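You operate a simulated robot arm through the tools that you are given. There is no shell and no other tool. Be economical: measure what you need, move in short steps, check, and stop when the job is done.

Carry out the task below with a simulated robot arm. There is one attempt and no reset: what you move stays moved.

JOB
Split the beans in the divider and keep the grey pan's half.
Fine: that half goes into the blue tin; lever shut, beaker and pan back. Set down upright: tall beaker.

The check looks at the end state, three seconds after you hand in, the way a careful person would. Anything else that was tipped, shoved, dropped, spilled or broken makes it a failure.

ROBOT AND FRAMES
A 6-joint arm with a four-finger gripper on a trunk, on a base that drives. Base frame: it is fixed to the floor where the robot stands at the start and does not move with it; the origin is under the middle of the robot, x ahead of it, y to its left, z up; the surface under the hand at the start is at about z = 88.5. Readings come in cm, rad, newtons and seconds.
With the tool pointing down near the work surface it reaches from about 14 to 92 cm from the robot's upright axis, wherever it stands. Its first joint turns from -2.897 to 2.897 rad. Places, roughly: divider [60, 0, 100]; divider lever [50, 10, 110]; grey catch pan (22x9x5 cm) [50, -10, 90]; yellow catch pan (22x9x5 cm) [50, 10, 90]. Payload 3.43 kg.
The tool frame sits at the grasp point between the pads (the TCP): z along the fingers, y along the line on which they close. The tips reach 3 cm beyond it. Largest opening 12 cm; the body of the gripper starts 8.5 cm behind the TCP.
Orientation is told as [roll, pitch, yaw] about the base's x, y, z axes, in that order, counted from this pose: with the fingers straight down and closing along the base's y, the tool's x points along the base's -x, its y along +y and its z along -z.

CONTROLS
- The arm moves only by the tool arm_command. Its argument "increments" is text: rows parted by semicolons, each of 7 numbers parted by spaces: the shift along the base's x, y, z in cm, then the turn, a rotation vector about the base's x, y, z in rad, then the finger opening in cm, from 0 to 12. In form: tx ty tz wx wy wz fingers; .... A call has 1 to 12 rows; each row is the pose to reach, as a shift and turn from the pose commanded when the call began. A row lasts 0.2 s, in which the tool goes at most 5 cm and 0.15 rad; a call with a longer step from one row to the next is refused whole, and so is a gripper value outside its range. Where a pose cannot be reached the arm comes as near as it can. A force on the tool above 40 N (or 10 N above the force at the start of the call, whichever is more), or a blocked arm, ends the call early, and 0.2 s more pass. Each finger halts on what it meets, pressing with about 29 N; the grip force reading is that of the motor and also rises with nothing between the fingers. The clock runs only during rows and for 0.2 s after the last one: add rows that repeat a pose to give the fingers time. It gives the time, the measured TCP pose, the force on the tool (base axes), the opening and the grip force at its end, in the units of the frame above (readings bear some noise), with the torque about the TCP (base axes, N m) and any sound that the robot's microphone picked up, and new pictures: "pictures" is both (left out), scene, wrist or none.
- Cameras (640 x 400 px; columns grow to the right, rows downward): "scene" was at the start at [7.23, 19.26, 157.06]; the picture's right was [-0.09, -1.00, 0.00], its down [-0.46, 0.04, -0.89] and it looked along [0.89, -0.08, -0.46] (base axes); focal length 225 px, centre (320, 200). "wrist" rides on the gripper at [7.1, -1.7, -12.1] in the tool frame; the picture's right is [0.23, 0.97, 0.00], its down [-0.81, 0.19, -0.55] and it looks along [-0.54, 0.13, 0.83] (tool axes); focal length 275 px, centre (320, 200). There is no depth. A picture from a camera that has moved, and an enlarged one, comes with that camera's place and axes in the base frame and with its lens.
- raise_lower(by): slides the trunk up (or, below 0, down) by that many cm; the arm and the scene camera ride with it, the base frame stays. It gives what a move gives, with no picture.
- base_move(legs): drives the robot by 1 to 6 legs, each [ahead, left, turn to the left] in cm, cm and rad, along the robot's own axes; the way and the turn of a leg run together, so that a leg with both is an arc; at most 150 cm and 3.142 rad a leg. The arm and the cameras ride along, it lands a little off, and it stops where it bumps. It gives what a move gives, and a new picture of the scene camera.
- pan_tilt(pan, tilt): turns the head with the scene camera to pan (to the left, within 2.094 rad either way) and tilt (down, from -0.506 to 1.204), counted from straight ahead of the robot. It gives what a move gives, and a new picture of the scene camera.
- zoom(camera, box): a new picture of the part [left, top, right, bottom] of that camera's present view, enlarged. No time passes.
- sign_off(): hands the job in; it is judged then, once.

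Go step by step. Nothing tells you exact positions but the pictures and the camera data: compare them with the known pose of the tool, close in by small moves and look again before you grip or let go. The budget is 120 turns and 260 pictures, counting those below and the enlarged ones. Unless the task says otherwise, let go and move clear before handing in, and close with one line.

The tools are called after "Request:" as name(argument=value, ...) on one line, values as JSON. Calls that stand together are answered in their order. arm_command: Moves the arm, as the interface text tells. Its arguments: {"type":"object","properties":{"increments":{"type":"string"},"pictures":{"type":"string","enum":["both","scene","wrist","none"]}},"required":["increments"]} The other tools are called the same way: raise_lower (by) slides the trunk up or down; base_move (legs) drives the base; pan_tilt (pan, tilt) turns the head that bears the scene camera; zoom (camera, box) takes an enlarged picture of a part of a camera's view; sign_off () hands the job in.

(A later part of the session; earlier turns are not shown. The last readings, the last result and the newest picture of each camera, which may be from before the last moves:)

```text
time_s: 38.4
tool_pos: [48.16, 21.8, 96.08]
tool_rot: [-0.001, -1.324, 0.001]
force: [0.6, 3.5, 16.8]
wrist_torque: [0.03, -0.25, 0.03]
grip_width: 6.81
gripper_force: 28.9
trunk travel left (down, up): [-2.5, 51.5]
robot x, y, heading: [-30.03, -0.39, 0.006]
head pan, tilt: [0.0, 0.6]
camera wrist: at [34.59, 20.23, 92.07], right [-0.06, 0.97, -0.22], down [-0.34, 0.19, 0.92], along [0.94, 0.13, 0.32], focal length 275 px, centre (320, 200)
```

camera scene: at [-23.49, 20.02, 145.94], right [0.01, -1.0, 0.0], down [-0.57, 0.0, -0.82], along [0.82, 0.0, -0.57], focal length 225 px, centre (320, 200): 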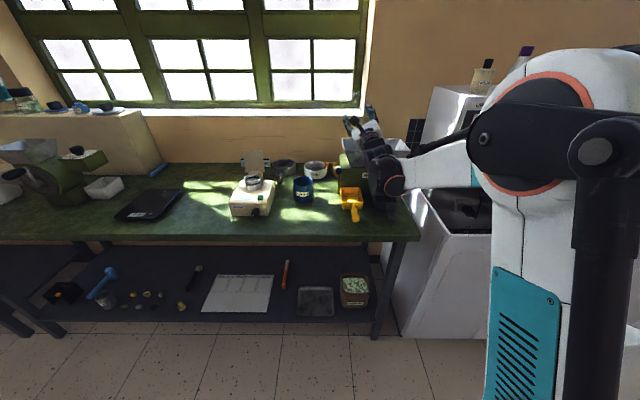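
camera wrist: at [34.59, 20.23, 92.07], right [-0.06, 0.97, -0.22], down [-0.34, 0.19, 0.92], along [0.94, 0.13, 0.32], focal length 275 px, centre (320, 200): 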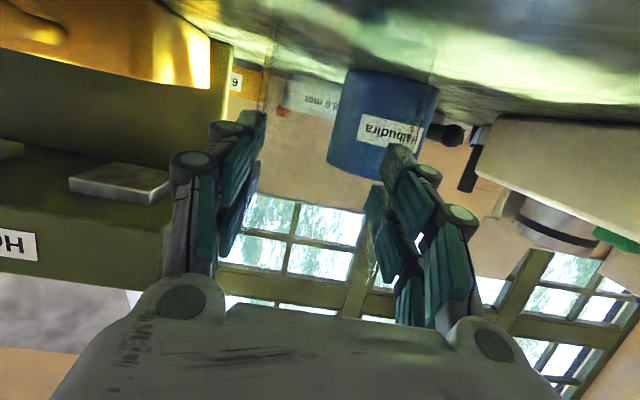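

It is on the bench with a little press. I'll ease up a touch, open, and back straight out.

Request:
arm_command(increments="0 0 0.12 0 0 0 6; 0 0 0.12 0 0 0 7.5; 0 0 0.12 0 0 0 9.5; 0 0 0.12 0 0 0 12; 0 0 0.12 0 0 0 12; -3 0 0.1 0 0 0 12; -7 0 0.1 0 0 0 12; -11 0 0.1 0 0 0 12; -14 0 0.1 0 0 0 12; -14 0 0.1 0 0 0 12", pictures="both")

Request:
zoom(camera="scene", box=[250, 140, 410, 240])

```text
time_s: 40.6
tool_pos: [34.15, 21.56, 96.18]
tool_rot: [-0.002, -1.323, 0.002]
force: [-0.8, -0.7, -0.5]
wrist_torque: [0.0, 0.03, -0.02]
grip_width: 12.03
gripper_force: 0.0
trunk travel left (down, up): [-2.5, 51.5]
robot x, y, heading: [-30.29, -0.16, -0.001]
head pan, tilt: [0.0, 0.6]
camera scene: at [-23.54, 20.03, 145.94], right [0.01, -1.0, 0.0], down [-0.56, 0.0, -0.83], along [0.83, 0.0, -0.56], focal length 225 px, centre (320, 200)
camera wrist: at [20.72, 19.97, 92.24], right [-0.06, 0.97, -0.22], down [-0.34, 0.19, 0.92], along [0.94, 0.13, 0.32], focal length 275 px, centre (320, 200)
```

scene: 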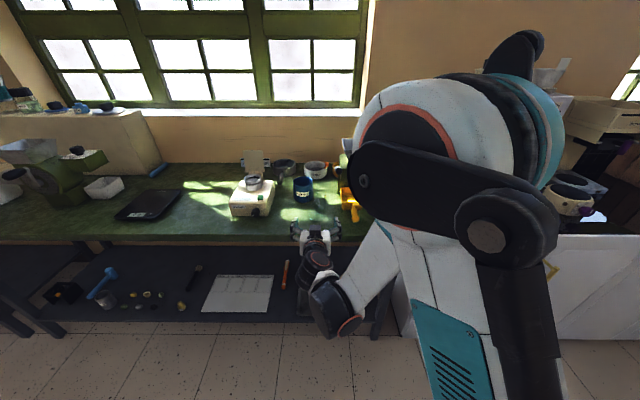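
wrist: 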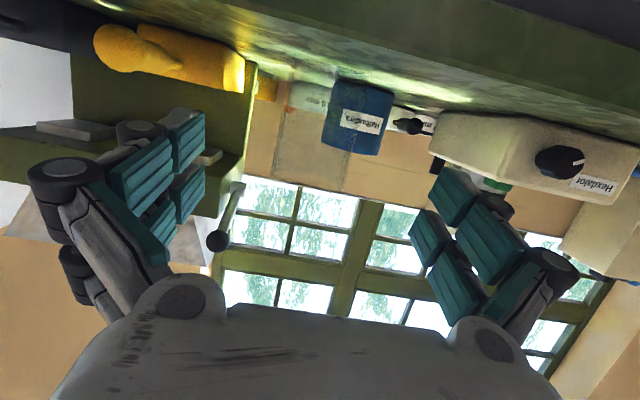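

```text
4.00 times, centred on (330, 190) of scene
camera zoom: at [-23.54, 20.03, 145.94], right [0.01, -1.0, 0.0], down [-0.56, 0.0, -0.83], along [0.83, 0.0, -0.56], focal length 901 px, centre (280, 240)
```

zoom: 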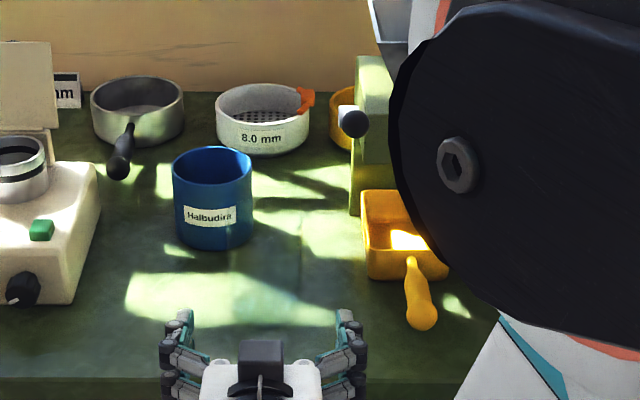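

The beaker stands free on its spot. I'll zoom on the wrist view to understand how the lever is mounted.

Request:
zoom(camera="wrist", box=[180, 80, 340, 280])

Request:
arm_command(increments="0 1.5 4 0 0 0 12; 0 3 8 0 0 0 12; 0 4.5 12 0 0 0 8; 0 6 15 0 0 0 4; 0 6 15 0 0 0 1; 0 6 15 0 0 0 0; 0 6 15 0 0 0 0", pictures="both")

Request:
zoom(camera="scene", box=[280, 130, 420, 217])

```text
2.00 times, centred on (260, 180) of wrist
camera zoom: at [20.72, 19.97, 92.24], right [-0.06, 0.97, -0.22], down [-0.34, 0.19, 0.92], along [0.94, 0.13, 0.32], focal length 551 px, centre (440, 240)
```

zoom: 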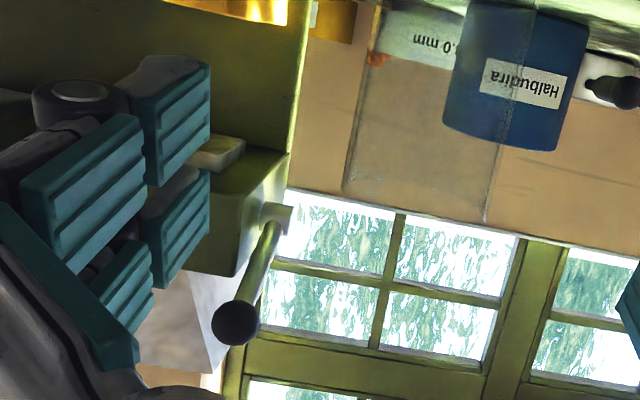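

```text
time_s: 42.2
tool_pos: [33.93, 27.63, 111.15]
tool_rot: [0.0, -1.321, 0.002]
force: [-0.6, 0.4, 0.4]
wrist_torque: [0.03, 0.01, -0.02]
grip_width: 0.0
gripper_force: 29.0
trunk travel left (down, up): [-2.5, 51.5]
robot x, y, heading: [-30.34, 0.08, 0.006]
head pan, tilt: [0.0, 0.6]
camera scene: at [-23.5, 17.92, 146.78], right [-0.23, -0.97, 0.0], down [-0.47, 0.11, -0.87], along [0.85, -0.2, -0.49], focal length 225 px, centre (320, 200)
camera wrist: at [20.5, 26.06, 107.22], right [-0.06, 0.97, -0.22], down [-0.34, 0.19, 0.92], along [0.94, 0.13, 0.32], focal length 275 px, centre (320, 200)
```

scene: 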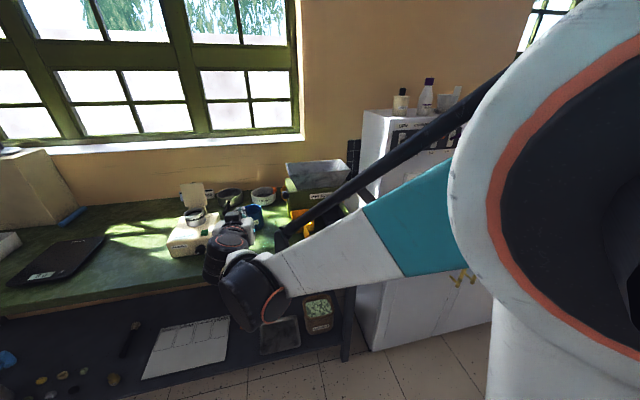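
wrist: 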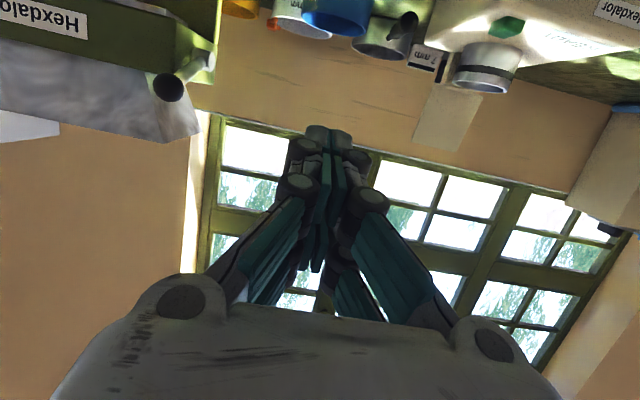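

```text
4.57 times, centred on (350, 174) of scene
camera zoom: at [-23.5, 17.92, 146.78], right [-0.23, -0.97, 0.0], down [-0.47, 0.11, -0.87], along [0.85, -0.2, -0.49], focal length 1030 px, centre (183, 321)
```

zoom: 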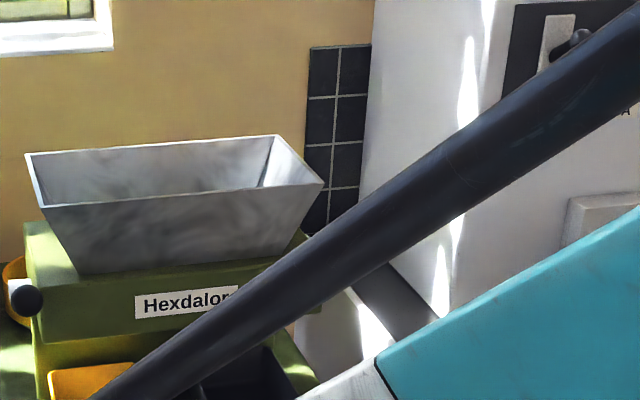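

The lever pivots at about (57, 13.6, 106), with its knob up and toward me at (49, 13.6, 109). I'll bring the closed fingers above the knob and check before pushing down.

Request:
arm_command(increments="0 -3 2 0 0 0 0; 0 -7 4 0 0 0 0; 0 -11 4.2 0 0 0 0; 3 -13.9 4.2 0 0 0 0; 7 -13.9 4.2 0 0 0 0; 11 -13.9 4.2 0 0 0 0; 13.2 -13.9 4.2 0 0 0 0; 13.2 -13.9 4.2 0 0 0 0", pictures="both")

Request:
zoom(camera="wrist", box=[200, 0, 440, 200])

```text
time_s: 44.0
tool_pos: [47.22, 13.82, 115.0]
tool_rot: [-0.001, -1.322, 0.001]
force: [-0.3, -0.9, -0.2]
wrist_torque: [0.0, -0.03, -0.02]
grip_width: 0.03
gripper_force: 28.5
trunk travel left (down, up): [-2.5, 51.5]
robot x, y, heading: [-30.6, -0.22, 0.005]
head pan, tilt: [0.0, 0.6]
camera scene: at [-23.47, 20.02, 145.94], right [0.01, -1.0, 0.0], down [-0.57, 0.0, -0.82], along [0.82, 0.0, -0.57], focal length 225 px, centre (320, 200)
camera wrist: at [33.84, 12.33, 111.03], right [-0.06, 0.97, -0.22], down [-0.34, 0.19, 0.92], along [0.94, 0.13, 0.32], focal length 275 px, centre (320, 200)
```

scene: 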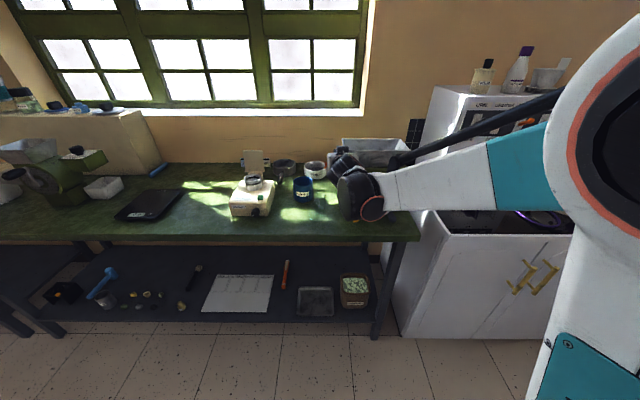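
wrist: 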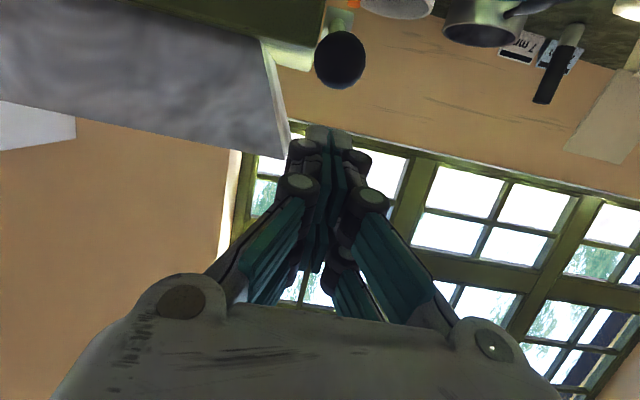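

```text
2.00 times, centred on (320, 100) of wrist
camera zoom: at [33.84, 12.33, 111.03], right [-0.06, 0.97, -0.22], down [-0.34, 0.19, 0.92], along [0.94, 0.13, 0.32], focal length 551 px, centre (320, 400)
```

zoom: 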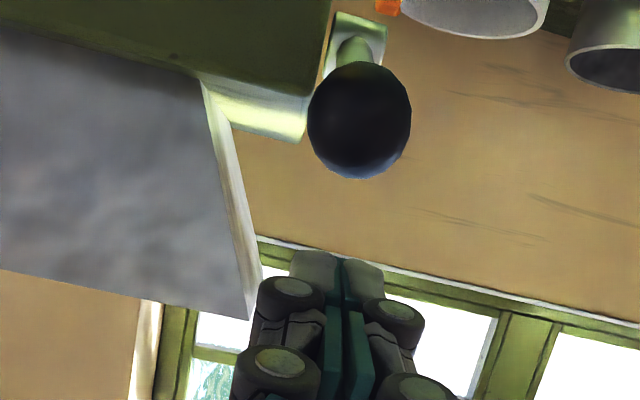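

The knob is centred under the fingers. I'll push down in small steps and watch the force, the sounds and the pans.

Request:
arm_command(increments="0 0 -1.5 0 0 0 0; 0 0 -3 0 0 0 0; 0 0 -4 0 0 0 0; 0 0 -5 0 0 0 0; 0 0 -6 0 0 0 0; 0 0 -7 0 0 0 0; 0 0 -8 0 0 0 0; 0 0 -9 0 0 0 0", pictures="both")

Request:
zoom(camera="wrist", box=[200, 0, 440, 200])

```text
time_s: 45.8
tool_pos: [47.18, 13.87, 106.17]
tool_rot: [-0.001, -1.322, 0.001]
force: [0.2, 0.3, 0.3]
wrist_torque: [0.0, -0.03, -0.02]
grip_width: 0.02
gripper_force: 29.1
trunk travel left (down, up): [-2.5, 51.5]
robot x, y, heading: [-30.89, -0.25, 0.004]
head pan, tilt: [0.0, 0.6]
camera scene: at [-23.51, 20.03, 145.94], right [0.01, -1.0, 0.0], down [-0.57, 0.0, -0.82], along [0.82, 0.0, -0.57], focal length 225 px, centre (320, 200)
camera wrist: at [33.73, 12.28, 102.27], right [-0.06, 0.97, -0.22], down [-0.34, 0.19, 0.92], along [0.94, 0.13, 0.32], focal length 275 px, centre (320, 200)
```

scene: 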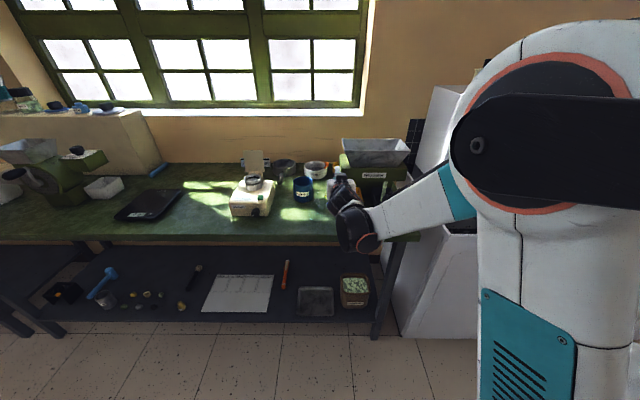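
wrist: 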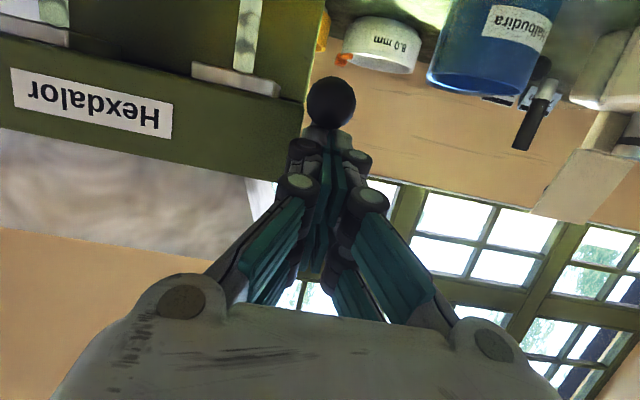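

```text
2.00 times, centred on (320, 100) of wrist
camera zoom: at [33.73, 12.28, 102.27], right [-0.06, 0.97, -0.22], down [-0.34, 0.19, 0.92], along [0.94, 0.13, 0.32], focal length 551 px, centre (320, 400)
```

zoom: 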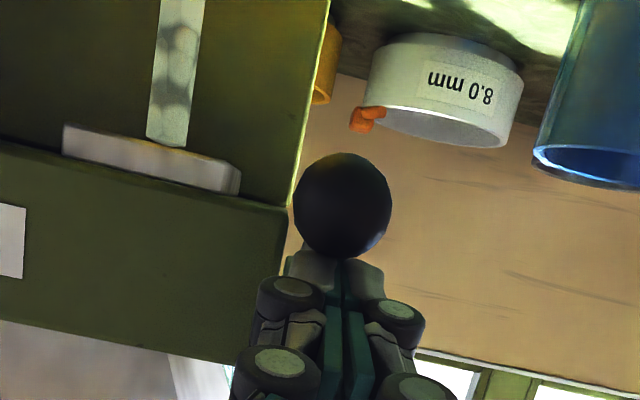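

The lever moved down and beans are streaming through both spouts. I'll push a bit further and wait for the hopper to empty.

Request:
arm_command(increments="0 0 -1 0 0 0 0; 0 0 -2 0 0 0 0; 0 0 -2 0 0 0 0; 0 0 -2 0 0 0 0; 0 0 -2 0 0 0 0; 0 0 -2 0 0 0 0; 0 0 -2 0 0 0 0; 0 0 -2 0 0 0 0; 0 0 -2 0 0 0 0; 0 0 -2 0 0 0 0; 0 0 -2 0 0 0 0; 0 0 -2 0 0 0 0", pictures="wrist")

```text
time_s: 48.4
tool_pos: [47.28, 13.85, 104.1]
tool_rot: [-0.001, -1.321, 0.002]
force: [0.2, 0.2, -0.1]
wrist_torque: [0.02, -0.01, 0.01]
grip_width: 0.0
gripper_force: 28.6
trunk travel left (down, up): [-2.5, 51.5]
robot x, y, heading: [-30.28, -0.17, 0.003]
head pan, tilt: [0.0, 0.6]
camera wrist: at [33.89, 12.2, 100.3], right [-0.06, 0.97, -0.22], down [-0.34, 0.19, 0.92], along [0.94, 0.13, 0.32], focal length 275 px, centre (320, 200)
```

wrist: 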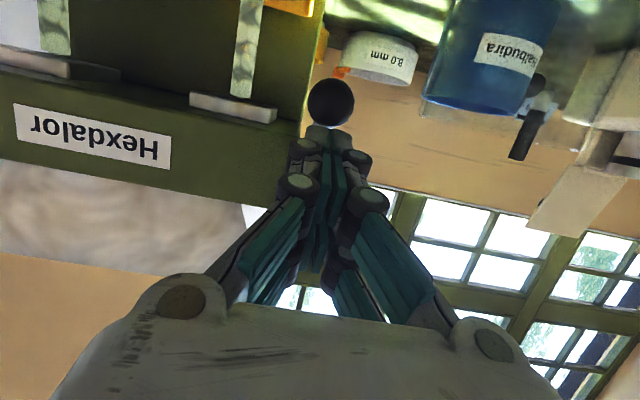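

Both streams are still running, so I'll keep holding and waiting.

Request:
arm_command(increments="0 0 0 0 0 0 0; 0 0 0 0 0 0 0; 0 0 0 0 0 0 0; 0 0 0 0 0 0 0; 0 0 0 0 0 0 0; 0 0 0 0 0 0 0; 0 0 0 0 0 0 0; 0 0 0 0 0 0 0; 0 0 0 0 0 0 0; 0 0 0 0 0 0 0; 0 0 0 0 0 0 0; 0 0 0 0 0 0 0", pictures="none")

Request:
arm_command(increments="0 0 0 0 0 0 0; 0 0 0 0 0 0 0; 0 0 0 0 0 0 0; 0 0 0 0 0 0 0; 0 0 0 0 0 0 0; 0 0 0 0 0 0 0; 0 0 0 0 0 0 0; 0 0 0 0 0 0 0; 0 0 0 0 0 0 0; 0 0 0 0 0 0 0; 0 0 0 0 0 0 0; 0 0 0 0 0 0 0", pictures="both")

Request:
zoom(camera="scene", box=[300, 120, 440, 207])

```text
time_s: 51.0
tool_pos: [47.36, 13.8, 104.13]
tool_rot: [-0.002, -1.322, 0.0]
force: [0.2, 0.1, 0.8]
wrist_torque: [0.04, -0.01, 0.0]
grip_width: 0.0
gripper_force: 28.6
trunk travel left (down, up): [-2.5, 51.5]
robot x, y, heading: [-30.15, 0.41, 0.001]
head pan, tilt: [0.0, 0.6]
```

```text
time_s: 53.6
tool_pos: [47.27, 13.86, 104.31]
tool_rot: [-0.003, -1.321, 0.002]
force: [-0.5, -0.6, -0.4]
wrist_torque: [0.02, -0.01, -0.04]
grip_width: 0.02
gripper_force: 29.4
trunk travel left (down, up): [-2.5, 51.5]
robot x, y, heading: [-30.78, 0.01, 0.007]
head pan, tilt: [0.0, 0.6]
camera scene: at [-23.5, 20.03, 145.94], right [0.01, -1.0, 0.0], down [-0.57, 0.0, -0.82], along [0.82, 0.0, -0.57], focal length 225 px, centre (320, 200)
camera wrist: at [33.89, 12.2, 100.3], right [-0.06, 0.97, -0.22], down [-0.34, 0.19, 0.92], along [0.94, 0.13, 0.32], focal length 275 px, centre (320, 200)
```

scene: 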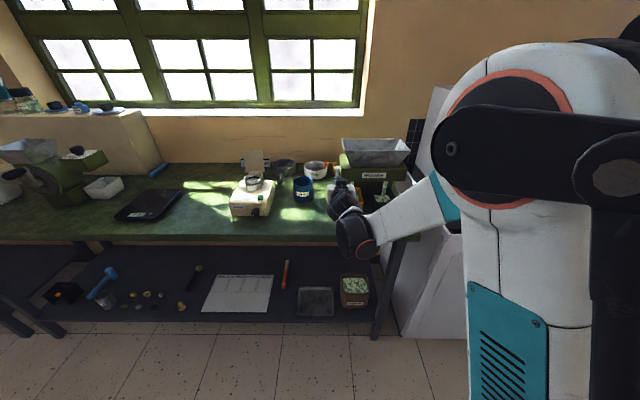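
wrist: 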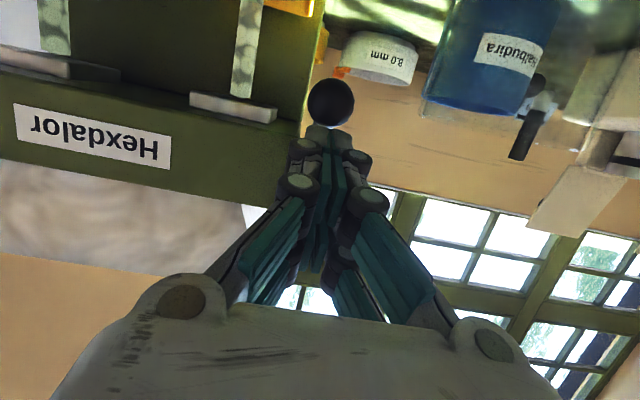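

```text
4.57 times, centred on (370, 164) of scene
camera zoom: at [-23.5, 20.03, 145.94], right [0.01, -1.0, 0.0], down [-0.57, 0.0, -0.82], along [0.82, 0.0, -0.57], focal length 1030 px, centre (91, 367)
```

zoom: 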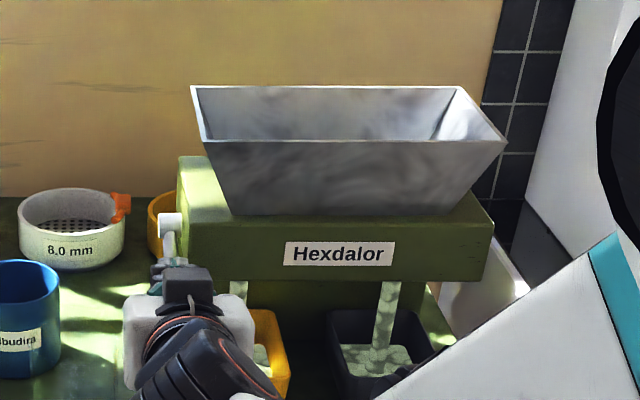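

Both pans are filling. I'll keep waiting.

Request:
arm_command(increments="0 0 0 0 0 0 0; 0 0 0 0 0 0 0; 0 0 0 0 0 0 0; 0 0 0 0 0 0 0; 0 0 0 0 0 0 0; 0 0 0 0 0 0 0; 0 0 0 0 0 0 0; 0 0 0 0 0 0 0; 0 0 0 0 0 0 0; 0 0 0 0 0 0 0; 0 0 0 0 0 0 0; 0 0 0 0 0 0 0", pictures="none")

Request:
arm_command(increments="0 0 0 0 0 0 0; 0 0 0 0 0 0 0; 0 0 0 0 0 0 0; 0 0 0 0 0 0 0; 0 0 0 0 0 0 0; 0 0 0 0 0 0 0; 0 0 0 0 0 0 0; 0 0 0 0 0 0 0; 0 0 0 0 0 0 0; 0 0 0 0 0 0 0; 0 0 0 0 0 0 0; 0 0 0 0 0 0 0", pictures="none")

Request:
zoom(camera="scene", box=[300, 120, 440, 207])

```text
time_s: 56.2
tool_pos: [47.39, 13.85, 104.41]
tool_rot: [-0.001, -1.321, 0.001]
force: [-0.2, -0.6, -0.2]
wrist_torque: [0.01, -0.01, 0.0]
grip_width: 0.0
gripper_force: 28.8
trunk travel left (down, up): [-2.5, 51.5]
robot x, y, heading: [-30.21, -0.18, 0.005]
head pan, tilt: [0.0, 0.6]
```

```text
time_s: 58.8
tool_pos: [47.28, 13.73, 104.25]
tool_rot: [-0.003, -1.319, 0.002]
force: [-0.2, -0.6, -1.0]
wrist_torque: [0.01, 0.03, 0.02]
grip_width: 0.0
gripper_force: 28.4
trunk travel left (down, up): [-2.5, 51.5]
robot x, y, heading: [-30.22, -0.05, 0.007]
head pan, tilt: [0.0, 0.6]
```

```text
4.57 times, centred on (370, 164) of scene
camera zoom: at [-23.5, 20.03, 145.94], right [0.01, -1.0, 0.0], down [-0.57, 0.0, -0.82], along [0.82, 0.0, -0.57], focal length 1030 px, centre (91, 367)
```

zoom: 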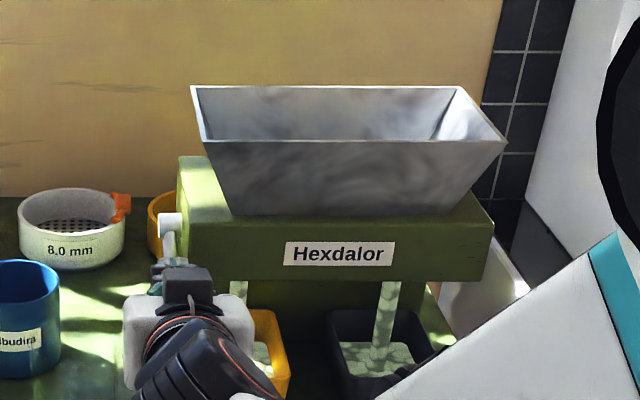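

It is still flowing slowly. I'll press the lever further toward fully open, watching the force.

Request:
arm_command(increments="0 0 -1 0 0 0 0; 0 0 -2 0 0 0 0; 0 0 -3 0 0 0 0; 0 0 -4 0 0 0 0; 0 0 -4 0 0 0 0; 0 0 -4 0 0 0 0; 0 0 -4 0 0 0 0; 0 0 -4 0 0 0 0; 0 0 -4 0 0 0 0; 0 0 -4 0 0 0 0; 0 0 -4 0 0 0 0; 0 0 -4 0 0 0 0", pictures="wrist")

Request:
zoom(camera="scene", box=[300, 120, 440, 207])

```text
time_s: 59.5
tool_pos: [46.71, 14.16, 102.13]
tool_rot: [-0.002, -1.328, 0.007]
force: [-27.6, -0.3, 17.7]
wrist_torque: [-0.14, 0.22, -0.14]
grip_width: 0.01
gripper_force: 28.9
trunk travel left (down, up): [-2.5, 51.5]
robot x, y, heading: [-30.33, -0.14, 0.003]
head pan, tilt: [0.0, 0.6]
stopped in row 3: the force on the tool passed its limit at 48 N (the readings are from after the stop); the commanded pose is now the measured one
camera wrist: at [33.28, 12.38, 98.17], right [-0.06, 0.97, -0.22], down [-0.34, 0.19, 0.92], along [0.94, 0.13, 0.32], focal length 275 px, centre (320, 200)
```

wrist: 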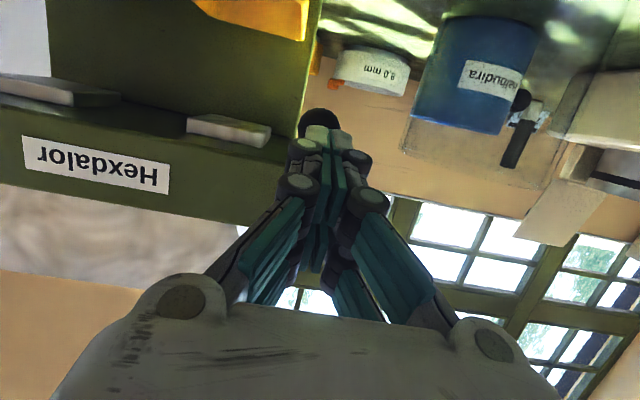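

```text
4.57 times, centred on (370, 164) of scene
camera zoom: at [-24.06, 19.99, 145.97], right [0.01, -1.0, 0.0], down [-0.56, 0.0, -0.83], along [0.83, 0.01, -0.56], focal length 1030 px, centre (91, 367)
```

zoom: 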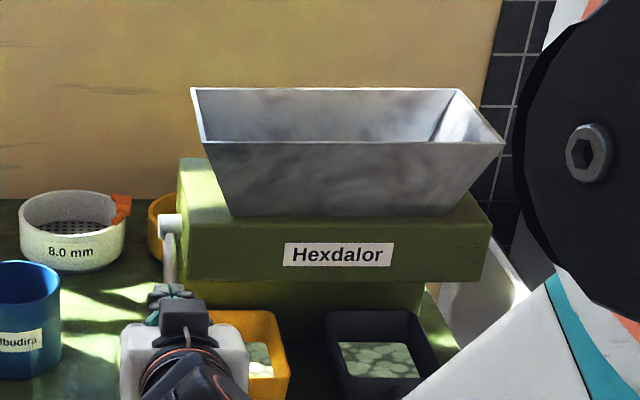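

The lever is at its stop and both streams have ended. I'll back the fingers off and look into the hopper from above.

Request:
arm_command(increments="-1 0 1 0 0 0 0; -4 0 1 0 0 0 0; -7 0 3 0 0.1 0 0; -8 -1 7 0 0.22 0 0; -8 -2 11 0 0.34 0 0; -8 -4 15 0 0.46 0 0; -8 -5 19 0 0.58 0 0; -8 -5 23 0 0.7 0 0; -8 -5 26 0 0.82 0 0; -8 -5 28 0 0.9 0 0; -8 -5 28 0 0.9 0 0", pictures="both")

```text
time_s: 61.9
tool_pos: [39.14, 8.8, 130.08]
tool_rot: [0.002, -0.42, 0.001]
force: [0.5, -0.6, -0.8]
wrist_torque: [0.02, -0.01, 0.01]
grip_width: 0.0
gripper_force: 28.8
trunk travel left (down, up): [-2.5, 51.5]
robot x, y, heading: [-30.52, -0.18, 0.005]
head pan, tilt: [0.0, 0.6]
camera scene: at [-23.56, 20.02, 145.94], right [0.01, -1.0, 0.0], down [-0.56, 0.0, -0.83], along [0.83, 0.0, -0.56], focal length 225 px, centre (320, 200)
camera wrist: at [27.62, 7.26, 138.12], right [-0.21, 0.97, -0.09], down [0.51, 0.19, 0.84], along [0.83, 0.13, -0.54], focal length 275 px, centre (320, 200)
```

scene: 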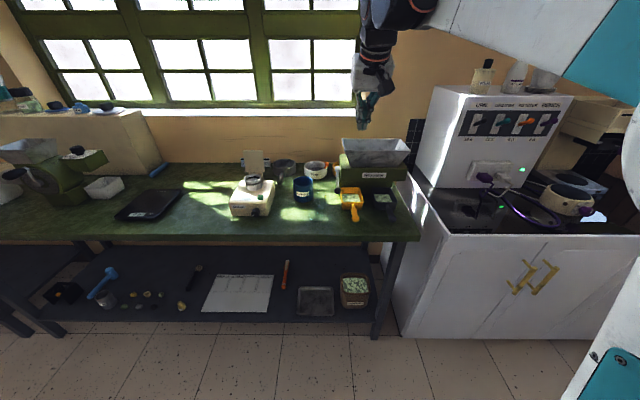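
wrist: 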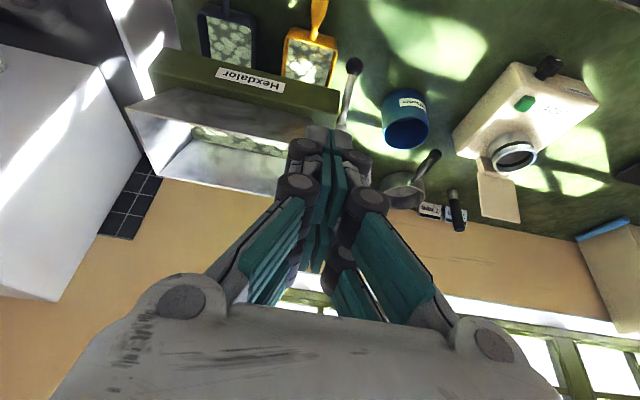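

Something speckled shows at the hopper bottom, so I'll zoom in.

Request:
zoom(camera="wrist", box=[120, 0, 400, 180])

Request:
zoom(camera="scene", box=[300, 120, 440, 230])

```text
2.22 times, centred on (260, 90) of wrist
camera zoom: at [27.62, 7.26, 138.12], right [-0.21, 0.97, -0.09], down [0.51, 0.19, 0.84], along [0.83, 0.13, -0.54], focal length 612 px, centre (453, 444)
```

zoom: 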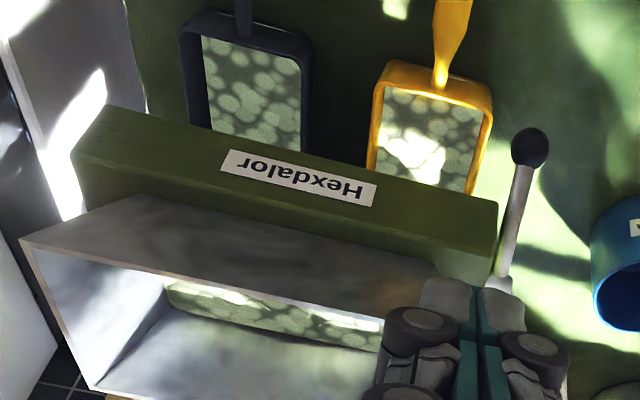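

```text
3.64 times, centred on (370, 175) of scene
camera zoom: at [-23.56, 20.02, 145.94], right [0.01, -1.0, 0.0], down [-0.56, 0.0, -0.83], along [0.83, 0.0, -0.56], focal length 819 px, centre (138, 291)
```

zoom: 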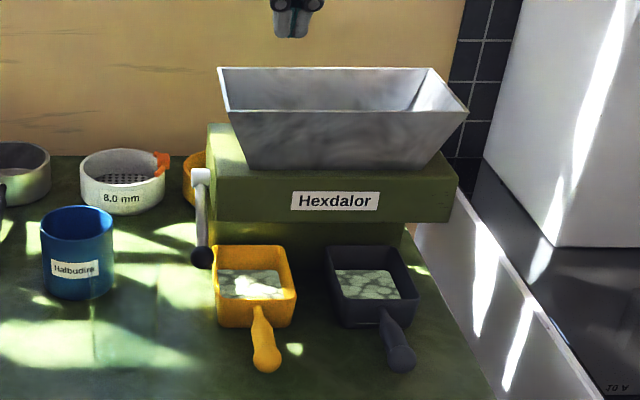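

The lever now hangs lower (knob at about (49,13.5,101)), but beans may remain in the hopper. I'll get a steeper look inside.

Request:
arm_command(increments="2 1 3 0 0.1 0 0; 5 2 5 0 0.2 0 0; 8 4 7 0 0.3 0 0; 11 6 8 0 0.42 0 0; 11 6 8 0 0.42 0 0", pictures="wrist")

Request:
zoom(camera="wrist", box=[80, 0, 400, 200])

```text
time_s: 63.1
tool_pos: [42.51, 13.69, 130.95]
tool_rot: [0.003, -0.003, 0.0]
force: [-0.5, -1.0, 0.8]
wrist_torque: [-0.01, -0.06, 0.0]
grip_width: 0.01
gripper_force: 28.4
out of reach, approached as far as the arm can: row 3, 4, 5
trunk travel left (down, up): [-2.5, 51.5]
robot x, y, heading: [-30.44, 0.1, 0.006]
head pan, tilt: [0.0, 0.6]
camera wrist: at [35.32, 12.09, 143.07], right [-0.23, 0.97, 0.0], down [0.81, 0.19, 0.55], along [0.54, 0.13, -0.83], focal length 275 px, centre (320, 200)
```

wrist: 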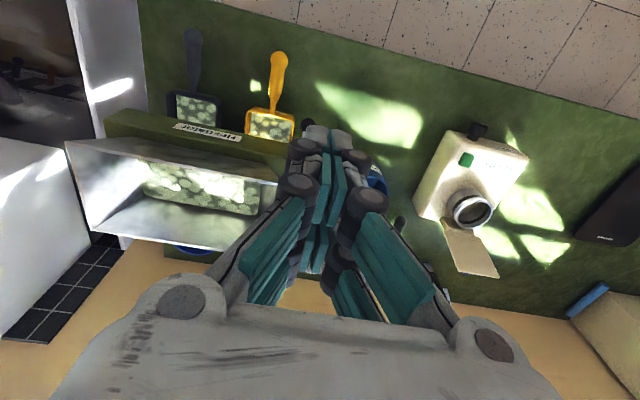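

```text
2.00 times, centred on (240, 100) of wrist
camera zoom: at [35.32, 12.09, 143.07], right [-0.23, 0.97, 0.0], down [0.81, 0.19, 0.55], along [0.54, 0.13, -0.83], focal length 551 px, centre (480, 400)
```

zoom: 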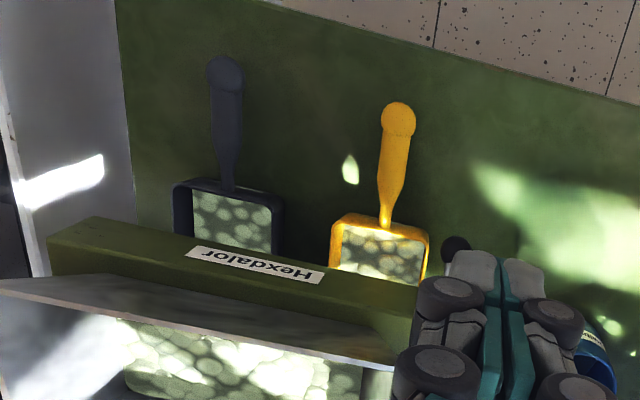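

Beans remain on the hopper floor, so the flow seems to have stopped when the lever went past mid travel. I'll go under the knob and nudge the lever back up slowly to the position where it flowed.

Request:
arm_command(increments="-3 0 -2 0 -0.13 0 0; -6 0 -5 0 -0.26 0 0; -8 0 -8.5 0 -0.4 0 0; -9 0 -12.5 0 -0.53 0 0; -9 0 -16.5 0 -0.66 0 0; -9 0 -20.5 0 -0.8 0 0; -9 0 -24.5 0 -0.94 0 0; -9 0 -28.5 0 -1.07 0 0; -9 0 -32 0 -1.2 0 0; -9 0 -35 0 -1.32 0 0; -9 0 -35 0 -1.32 0 0", pictures="wrist")

Request:
zoom(camera="scene", box=[300, 120, 440, 207])

```text
time_s: 64.3
tool_pos: [40.99, 13.91, 115.6]
tool_rot: [0.002, -0.599, -0.023]
force: [0.7, -0.3, -1.1]
wrist_torque: [0.0, 0.05, -0.03]
grip_width: 0.0
gripper_force: 29.5
trunk travel left (down, up): [-2.5, 51.5]
robot x, y, heading: [-30.41, 0.04, 0.006]
head pan, tilt: [0.0, 0.6]
stopped in row 5: the arm was blocked; the commanded pose is now the measured one
camera wrist: at [28.17, 12.63, 121.6], right [-0.17, 0.98, -0.13], down [0.36, 0.18, 0.91], along [0.92, 0.11, -0.39], focal length 275 px, centre (320, 200)
```

wrist: 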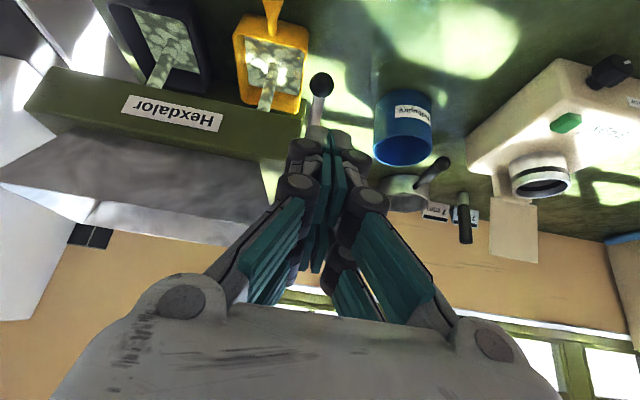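

```text
4.57 times, centred on (370, 164) of scene
camera zoom: at [-23.34, 20.02, 146.09], right [0.0, -1.0, 0.0], down [-0.55, 0.0, -0.83], along [0.83, 0.0, -0.55], focal length 1030 px, centre (91, 367)
```

zoom: 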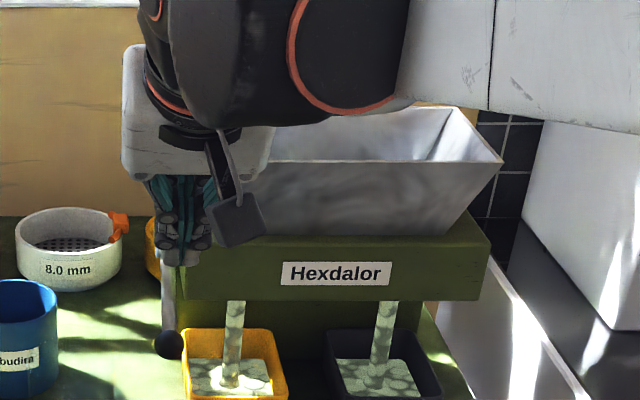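

The beans are flowing again through both spouts with the lever down, so the flow had only paused. I'll wait here for the hopper to empty.

Request:
arm_command(increments="0 0 0 0 0 0 0; 0 0 0 0 0 0 0; 0 0 0 0 0 0 0; 0 0 0 0 0 0 0; 0 0 0 0 0 0 0; 0 0 0 0 0 0 0; 0 0 0 0 0 0 0; 0 0 0 0 0 0 0; 0 0 0 0 0 0 0; 0 0 0 0 0 0 0; 0 0 0 0 0 0 0; 0 0 0 0 0 0 0", pictures="wrist")

Request:
arm_command(increments="0 0 0 0 0 0 0; 0 0 0 0 0 0 0; 0 0 0 0 0 0 0; 0 0 0 0 0 0 0; 0 0 0 0 0 0 0; 0 0 0 0 0 0 0; 0 0 0 0 0 0 0; 0 0 0 0 0 0 0; 0 0 0 0 0 0 0; 0 0 0 0 0 0 0; 0 0 0 0 0 0 0; 0 0 0 0 0 0 0", pictures="wrist")

```text
time_s: 66.9
tool_pos: [40.4, 14.28, 115.64]
tool_rot: [0.002, -0.599, -0.018]
force: [0.5, -1.2, 0.6]
wrist_torque: [0.01, 0.01, -0.03]
grip_width: 0.0
gripper_force: 28.8
trunk travel left (down, up): [-2.5, 51.5]
robot x, y, heading: [-30.13, -0.63, 0.006]
head pan, tilt: [0.0, 0.6]
camera wrist: at [27.73, 12.89, 121.69], right [-0.17, 0.98, -0.13], down [0.36, 0.18, 0.91], along [0.92, 0.11, -0.39], focal length 275 px, centre (320, 200)
```

wrist: 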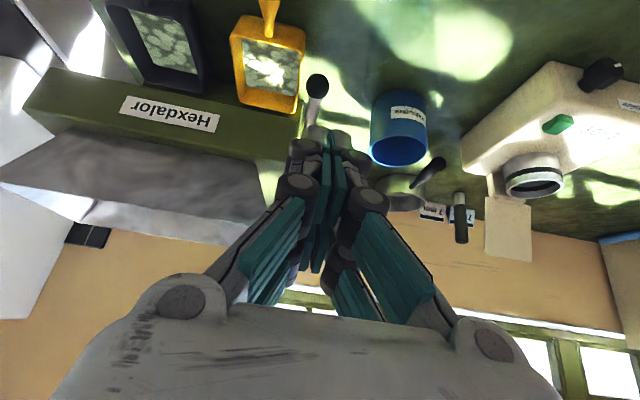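

```text
time_s: 69.5
tool_pos: [40.34, 14.29, 115.75]
tool_rot: [0.0, -0.598, -0.019]
force: [0.4, 0.1, -0.5]
wrist_torque: [-0.01, -0.01, -0.01]
grip_width: 0.01
gripper_force: 28.7
trunk travel left (down, up): [-2.5, 51.5]
robot x, y, heading: [-30.62, -0.12, 0.009]
head pan, tilt: [0.0, 0.6]
camera wrist: at [27.55, 12.92, 121.72], right [-0.17, 0.98, -0.13], down [0.36, 0.18, 0.91], along [0.92, 0.11, -0.39], focal length 275 px, centre (320, 200)
```

wrist: 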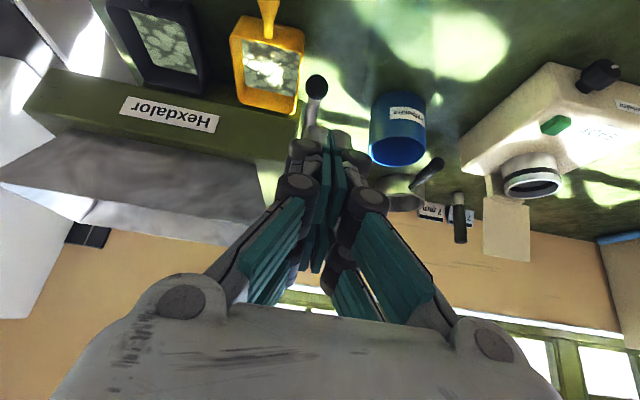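

The streams have stopped. I'll look into the hopper again to see whether it is empty or clogged.

Request:
arm_command(increments="0 -1 4 0 0.12 0 0; 0 -2 8 0 0.24 0 0; 1 -3 12 0 0.36 0 0; 2 -3 15.5 0 0.45 0 0; 2 -3 15.5 0 0.45 0 0", pictures="wrist")

Request:
zoom(camera="wrist", box=[80, 0, 400, 200])

```text
time_s: 70.7
tool_pos: [42.05, 11.41, 131.45]
tool_rot: [-0.006, -0.147, -0.014]
force: [0.1, 0.8, -0.3]
wrist_torque: [-0.03, 0.0, -0.01]
grip_width: 0.01
gripper_force: 29.0
trunk travel left (down, up): [-2.5, 51.5]
robot x, y, heading: [-30.43, 0.13, 0.001]
head pan, tilt: [0.0, 0.6]
camera wrist: at [33.21, 10.02, 142.36], right [-0.21, 0.98, -0.04], down [0.72, 0.18, 0.66], along [0.66, 0.11, -0.75], focal length 275 px, centre (320, 200)
```

wrist: 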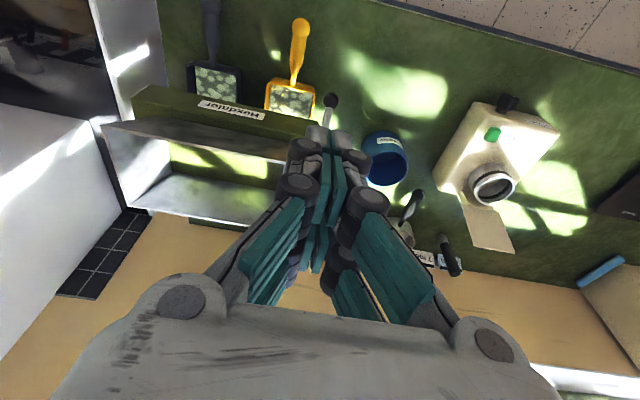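

```text
2.00 times, centred on (240, 100) of wrist
camera zoom: at [33.21, 10.02, 142.36], right [-0.21, 0.98, -0.04], down [0.72, 0.18, 0.66], along [0.66, 0.11, -0.75], focal length 551 px, centre (480, 400)
```

zoom: 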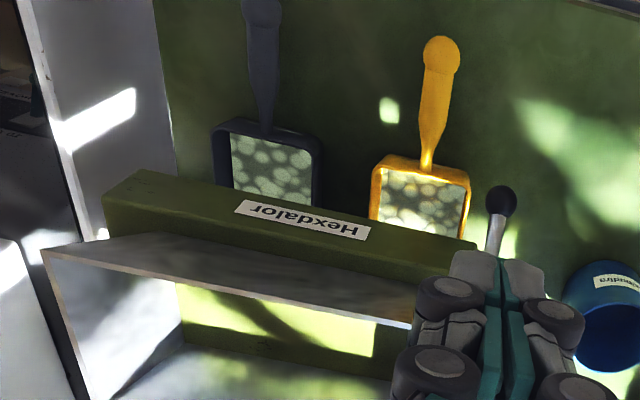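

The hopper is empty now. I'll go back along the earlier path to get below the knob and shut the lever.

Request:
arm_command(increments="-1.5 -1.3 -0.7 0 -0.13 0 0; -2.9 -2.6 -1.4 0 -0.27 0 0; -3.3 -2.4 -5.5 0 -0.4 0 0; -3.3 -2.3 -9.5 0 -0.53 0 0; -3.3 -1 -13.5 0 -0.67 0 0; -3.3 0.5 -18 0 -0.8 0 0; -3.3 1.5 -22.5 0 -0.93 0 0; -3.3 2.3 -26 0 -1.05 0 0; -3.3 2.3 -30 0 -1.13 0 0; -3.3 2.3 -34 0 -1.18 0 0; -3.3 2.3 -36 0 -1.18 0 0; -3.3 2.3 -36 0 -1.18 0 0", pictures="both")

Request:
zoom(camera="scene", box=[280, 120, 420, 220])

```text
time_s: 73.3
tool_pos: [38.77, 13.82, 95.23]
tool_rot: [0.049, -1.329, -0.056]
force: [0.2, 0.3, 0.7]
wrist_torque: [-0.04, 0.02, 0.03]
grip_width: 0.0
gripper_force: 29.5
trunk travel left (down, up): [-2.5, 51.5]
robot x, y, heading: [-30.5, -0.16, 0.009]
head pan, tilt: [0.0, 0.6]
camera scene: at [-23.52, 20.05, 145.94], right [0.01, -1.0, 0.0], down [-0.57, 0.0, -0.82], along [0.82, 0.01, -0.57], focal length 225 px, centre (320, 200)
camera wrist: at [25.32, 12.43, 91.08], right [-0.05, 0.98, -0.21], down [-0.34, 0.18, 0.92], along [0.94, 0.11, 0.32], focal length 275 px, centre (320, 200)
```

scene: 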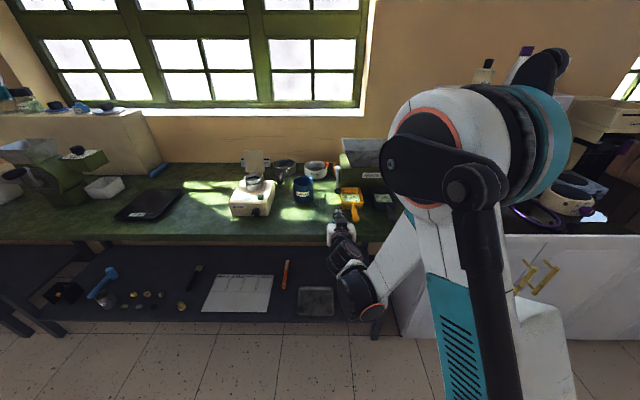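
wrist: 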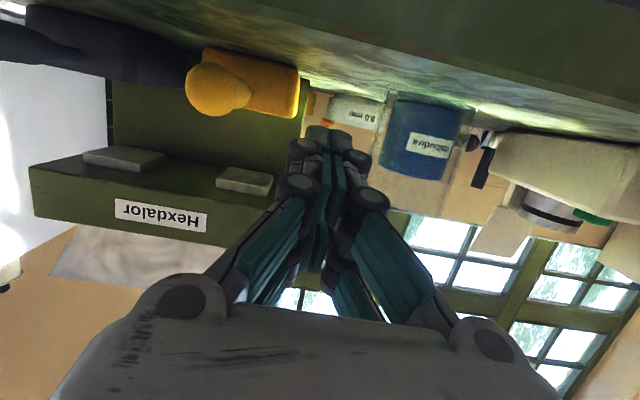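

```text
4.00 times, centred on (350, 170) of scene
camera zoom: at [-23.52, 20.05, 145.94], right [0.01, -1.0, 0.0], down [-0.57, 0.0, -0.82], along [0.82, 0.01, -0.57], focal length 901 px, centre (200, 320)
```

zoom: 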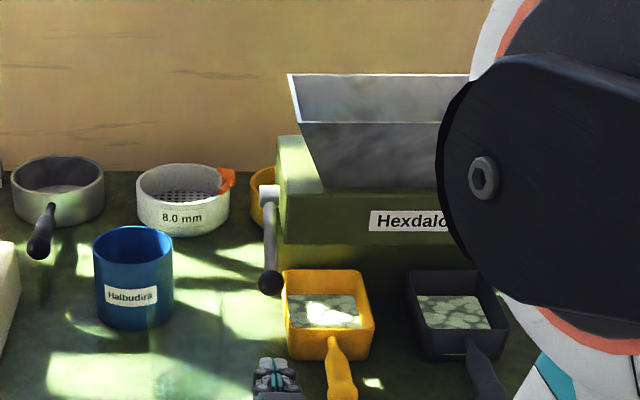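

The knob hangs at about (49.3, 13.6, 100). I'll slide the closed fingers under it and lift it in steps.

Request:
arm_command(increments="3 -0.1 -0.3 0 0 0 0; 6 -0.1 -0.3 0 0 0 0; 9 -0.1 -0.3 0 0 0 0; 9 -0.1 0.7 0 0 0 0; 9 -0.1 2.2 0 0 0 0; 9 -0.1 3.7 0 0 0 0; 9 -0.1 5.2 0 0 0 0; 9 -0.1 6.7 0 0 0 0; 9 -0.1 8.2 0 0 0 0; 9 -0.1 9.2 0 0 0 0; 9 -0.1 9.2 0 0 0 0", pictures="wrist")

Request:
zoom(camera="scene", box=[280, 120, 420, 220])

```text
time_s: 75.7
tool_pos: [47.83, 13.51, 104.52]
tool_rot: [0.05, -1.328, -0.057]
force: [0.4, 0.5, -0.1]
wrist_torque: [0.0, -0.01, 0.01]
grip_width: 0.0
gripper_force: 33.2
trunk travel left (down, up): [-2.5, 51.5]
robot x, y, heading: [-30.37, -0.14, 0.006]
head pan, tilt: [0.0, 0.6]
camera wrist: at [34.46, 12.04, 100.45], right [-0.04, 0.98, -0.21], down [-0.34, 0.18, 0.92], along [0.94, 0.11, 0.32], focal length 275 px, centre (320, 200)
```

wrist: 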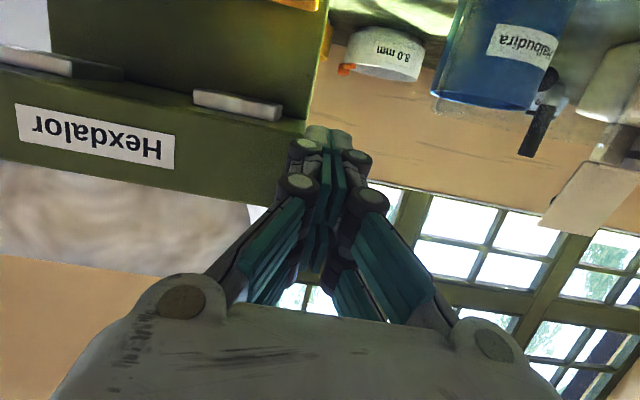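

```text
4.00 times, centred on (350, 170) of scene
camera zoom: at [-23.54, 20.04, 145.94], right [0.01, -1.0, 0.0], down [-0.57, 0.0, -0.82], along [0.82, 0.01, -0.57], focal length 901 px, centre (200, 320)
```

zoom: 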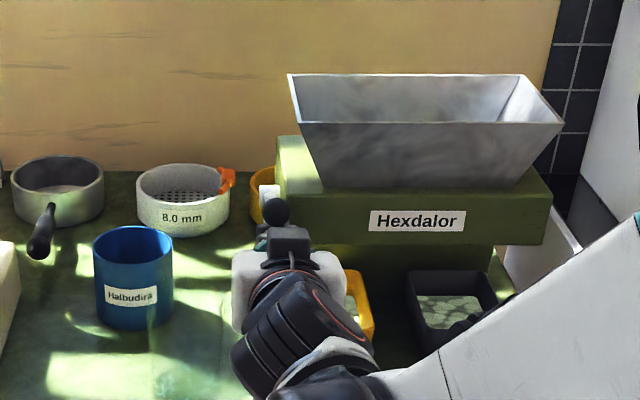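

The knob is nearly back at its original height. I'll lift until I feel the upper stop.

Request:
arm_command(increments="0 0 0.5 0 0 0 0; 0 0 1 0 0 0 0; 0 0 1.5 0 0 0 0; 0 0 2 0 0 0 0; 0 0 2.4 0 0 0 0", pictures="none")

Request:
zoom(camera="scene", box=[280, 120, 420, 220])

```text
time_s: 76.5
tool_pos: [48.03, 13.41, 105.26]
tool_rot: [0.052, -1.322, -0.064]
force: [-1.8, 3.5, -26.7]
wrist_torque: [-0.07, 0.11, 0.01]
grip_width: 0.59
gripper_force: 33.4
trunk travel left (down, up): [-2.5, 51.5]
robot x, y, heading: [-30.42, -0.27, 0.009]
head pan, tilt: [0.0, 0.6]
stopped in row 3: the force on the tool passed its limit at 46 N (the readings are from after the stop); the commanded pose is now the measured one
```

```text
4.00 times, centred on (350, 170) of scene
camera zoom: at [-23.32, 20.12, 145.89], right [0.01, -1.0, 0.0], down [-0.57, 0.0, -0.82], along [0.82, 0.01, -0.57], focal length 901 px, centre (200, 320)
```

zoom: 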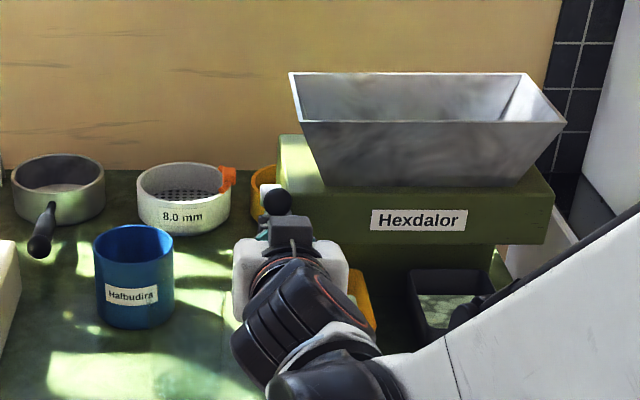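

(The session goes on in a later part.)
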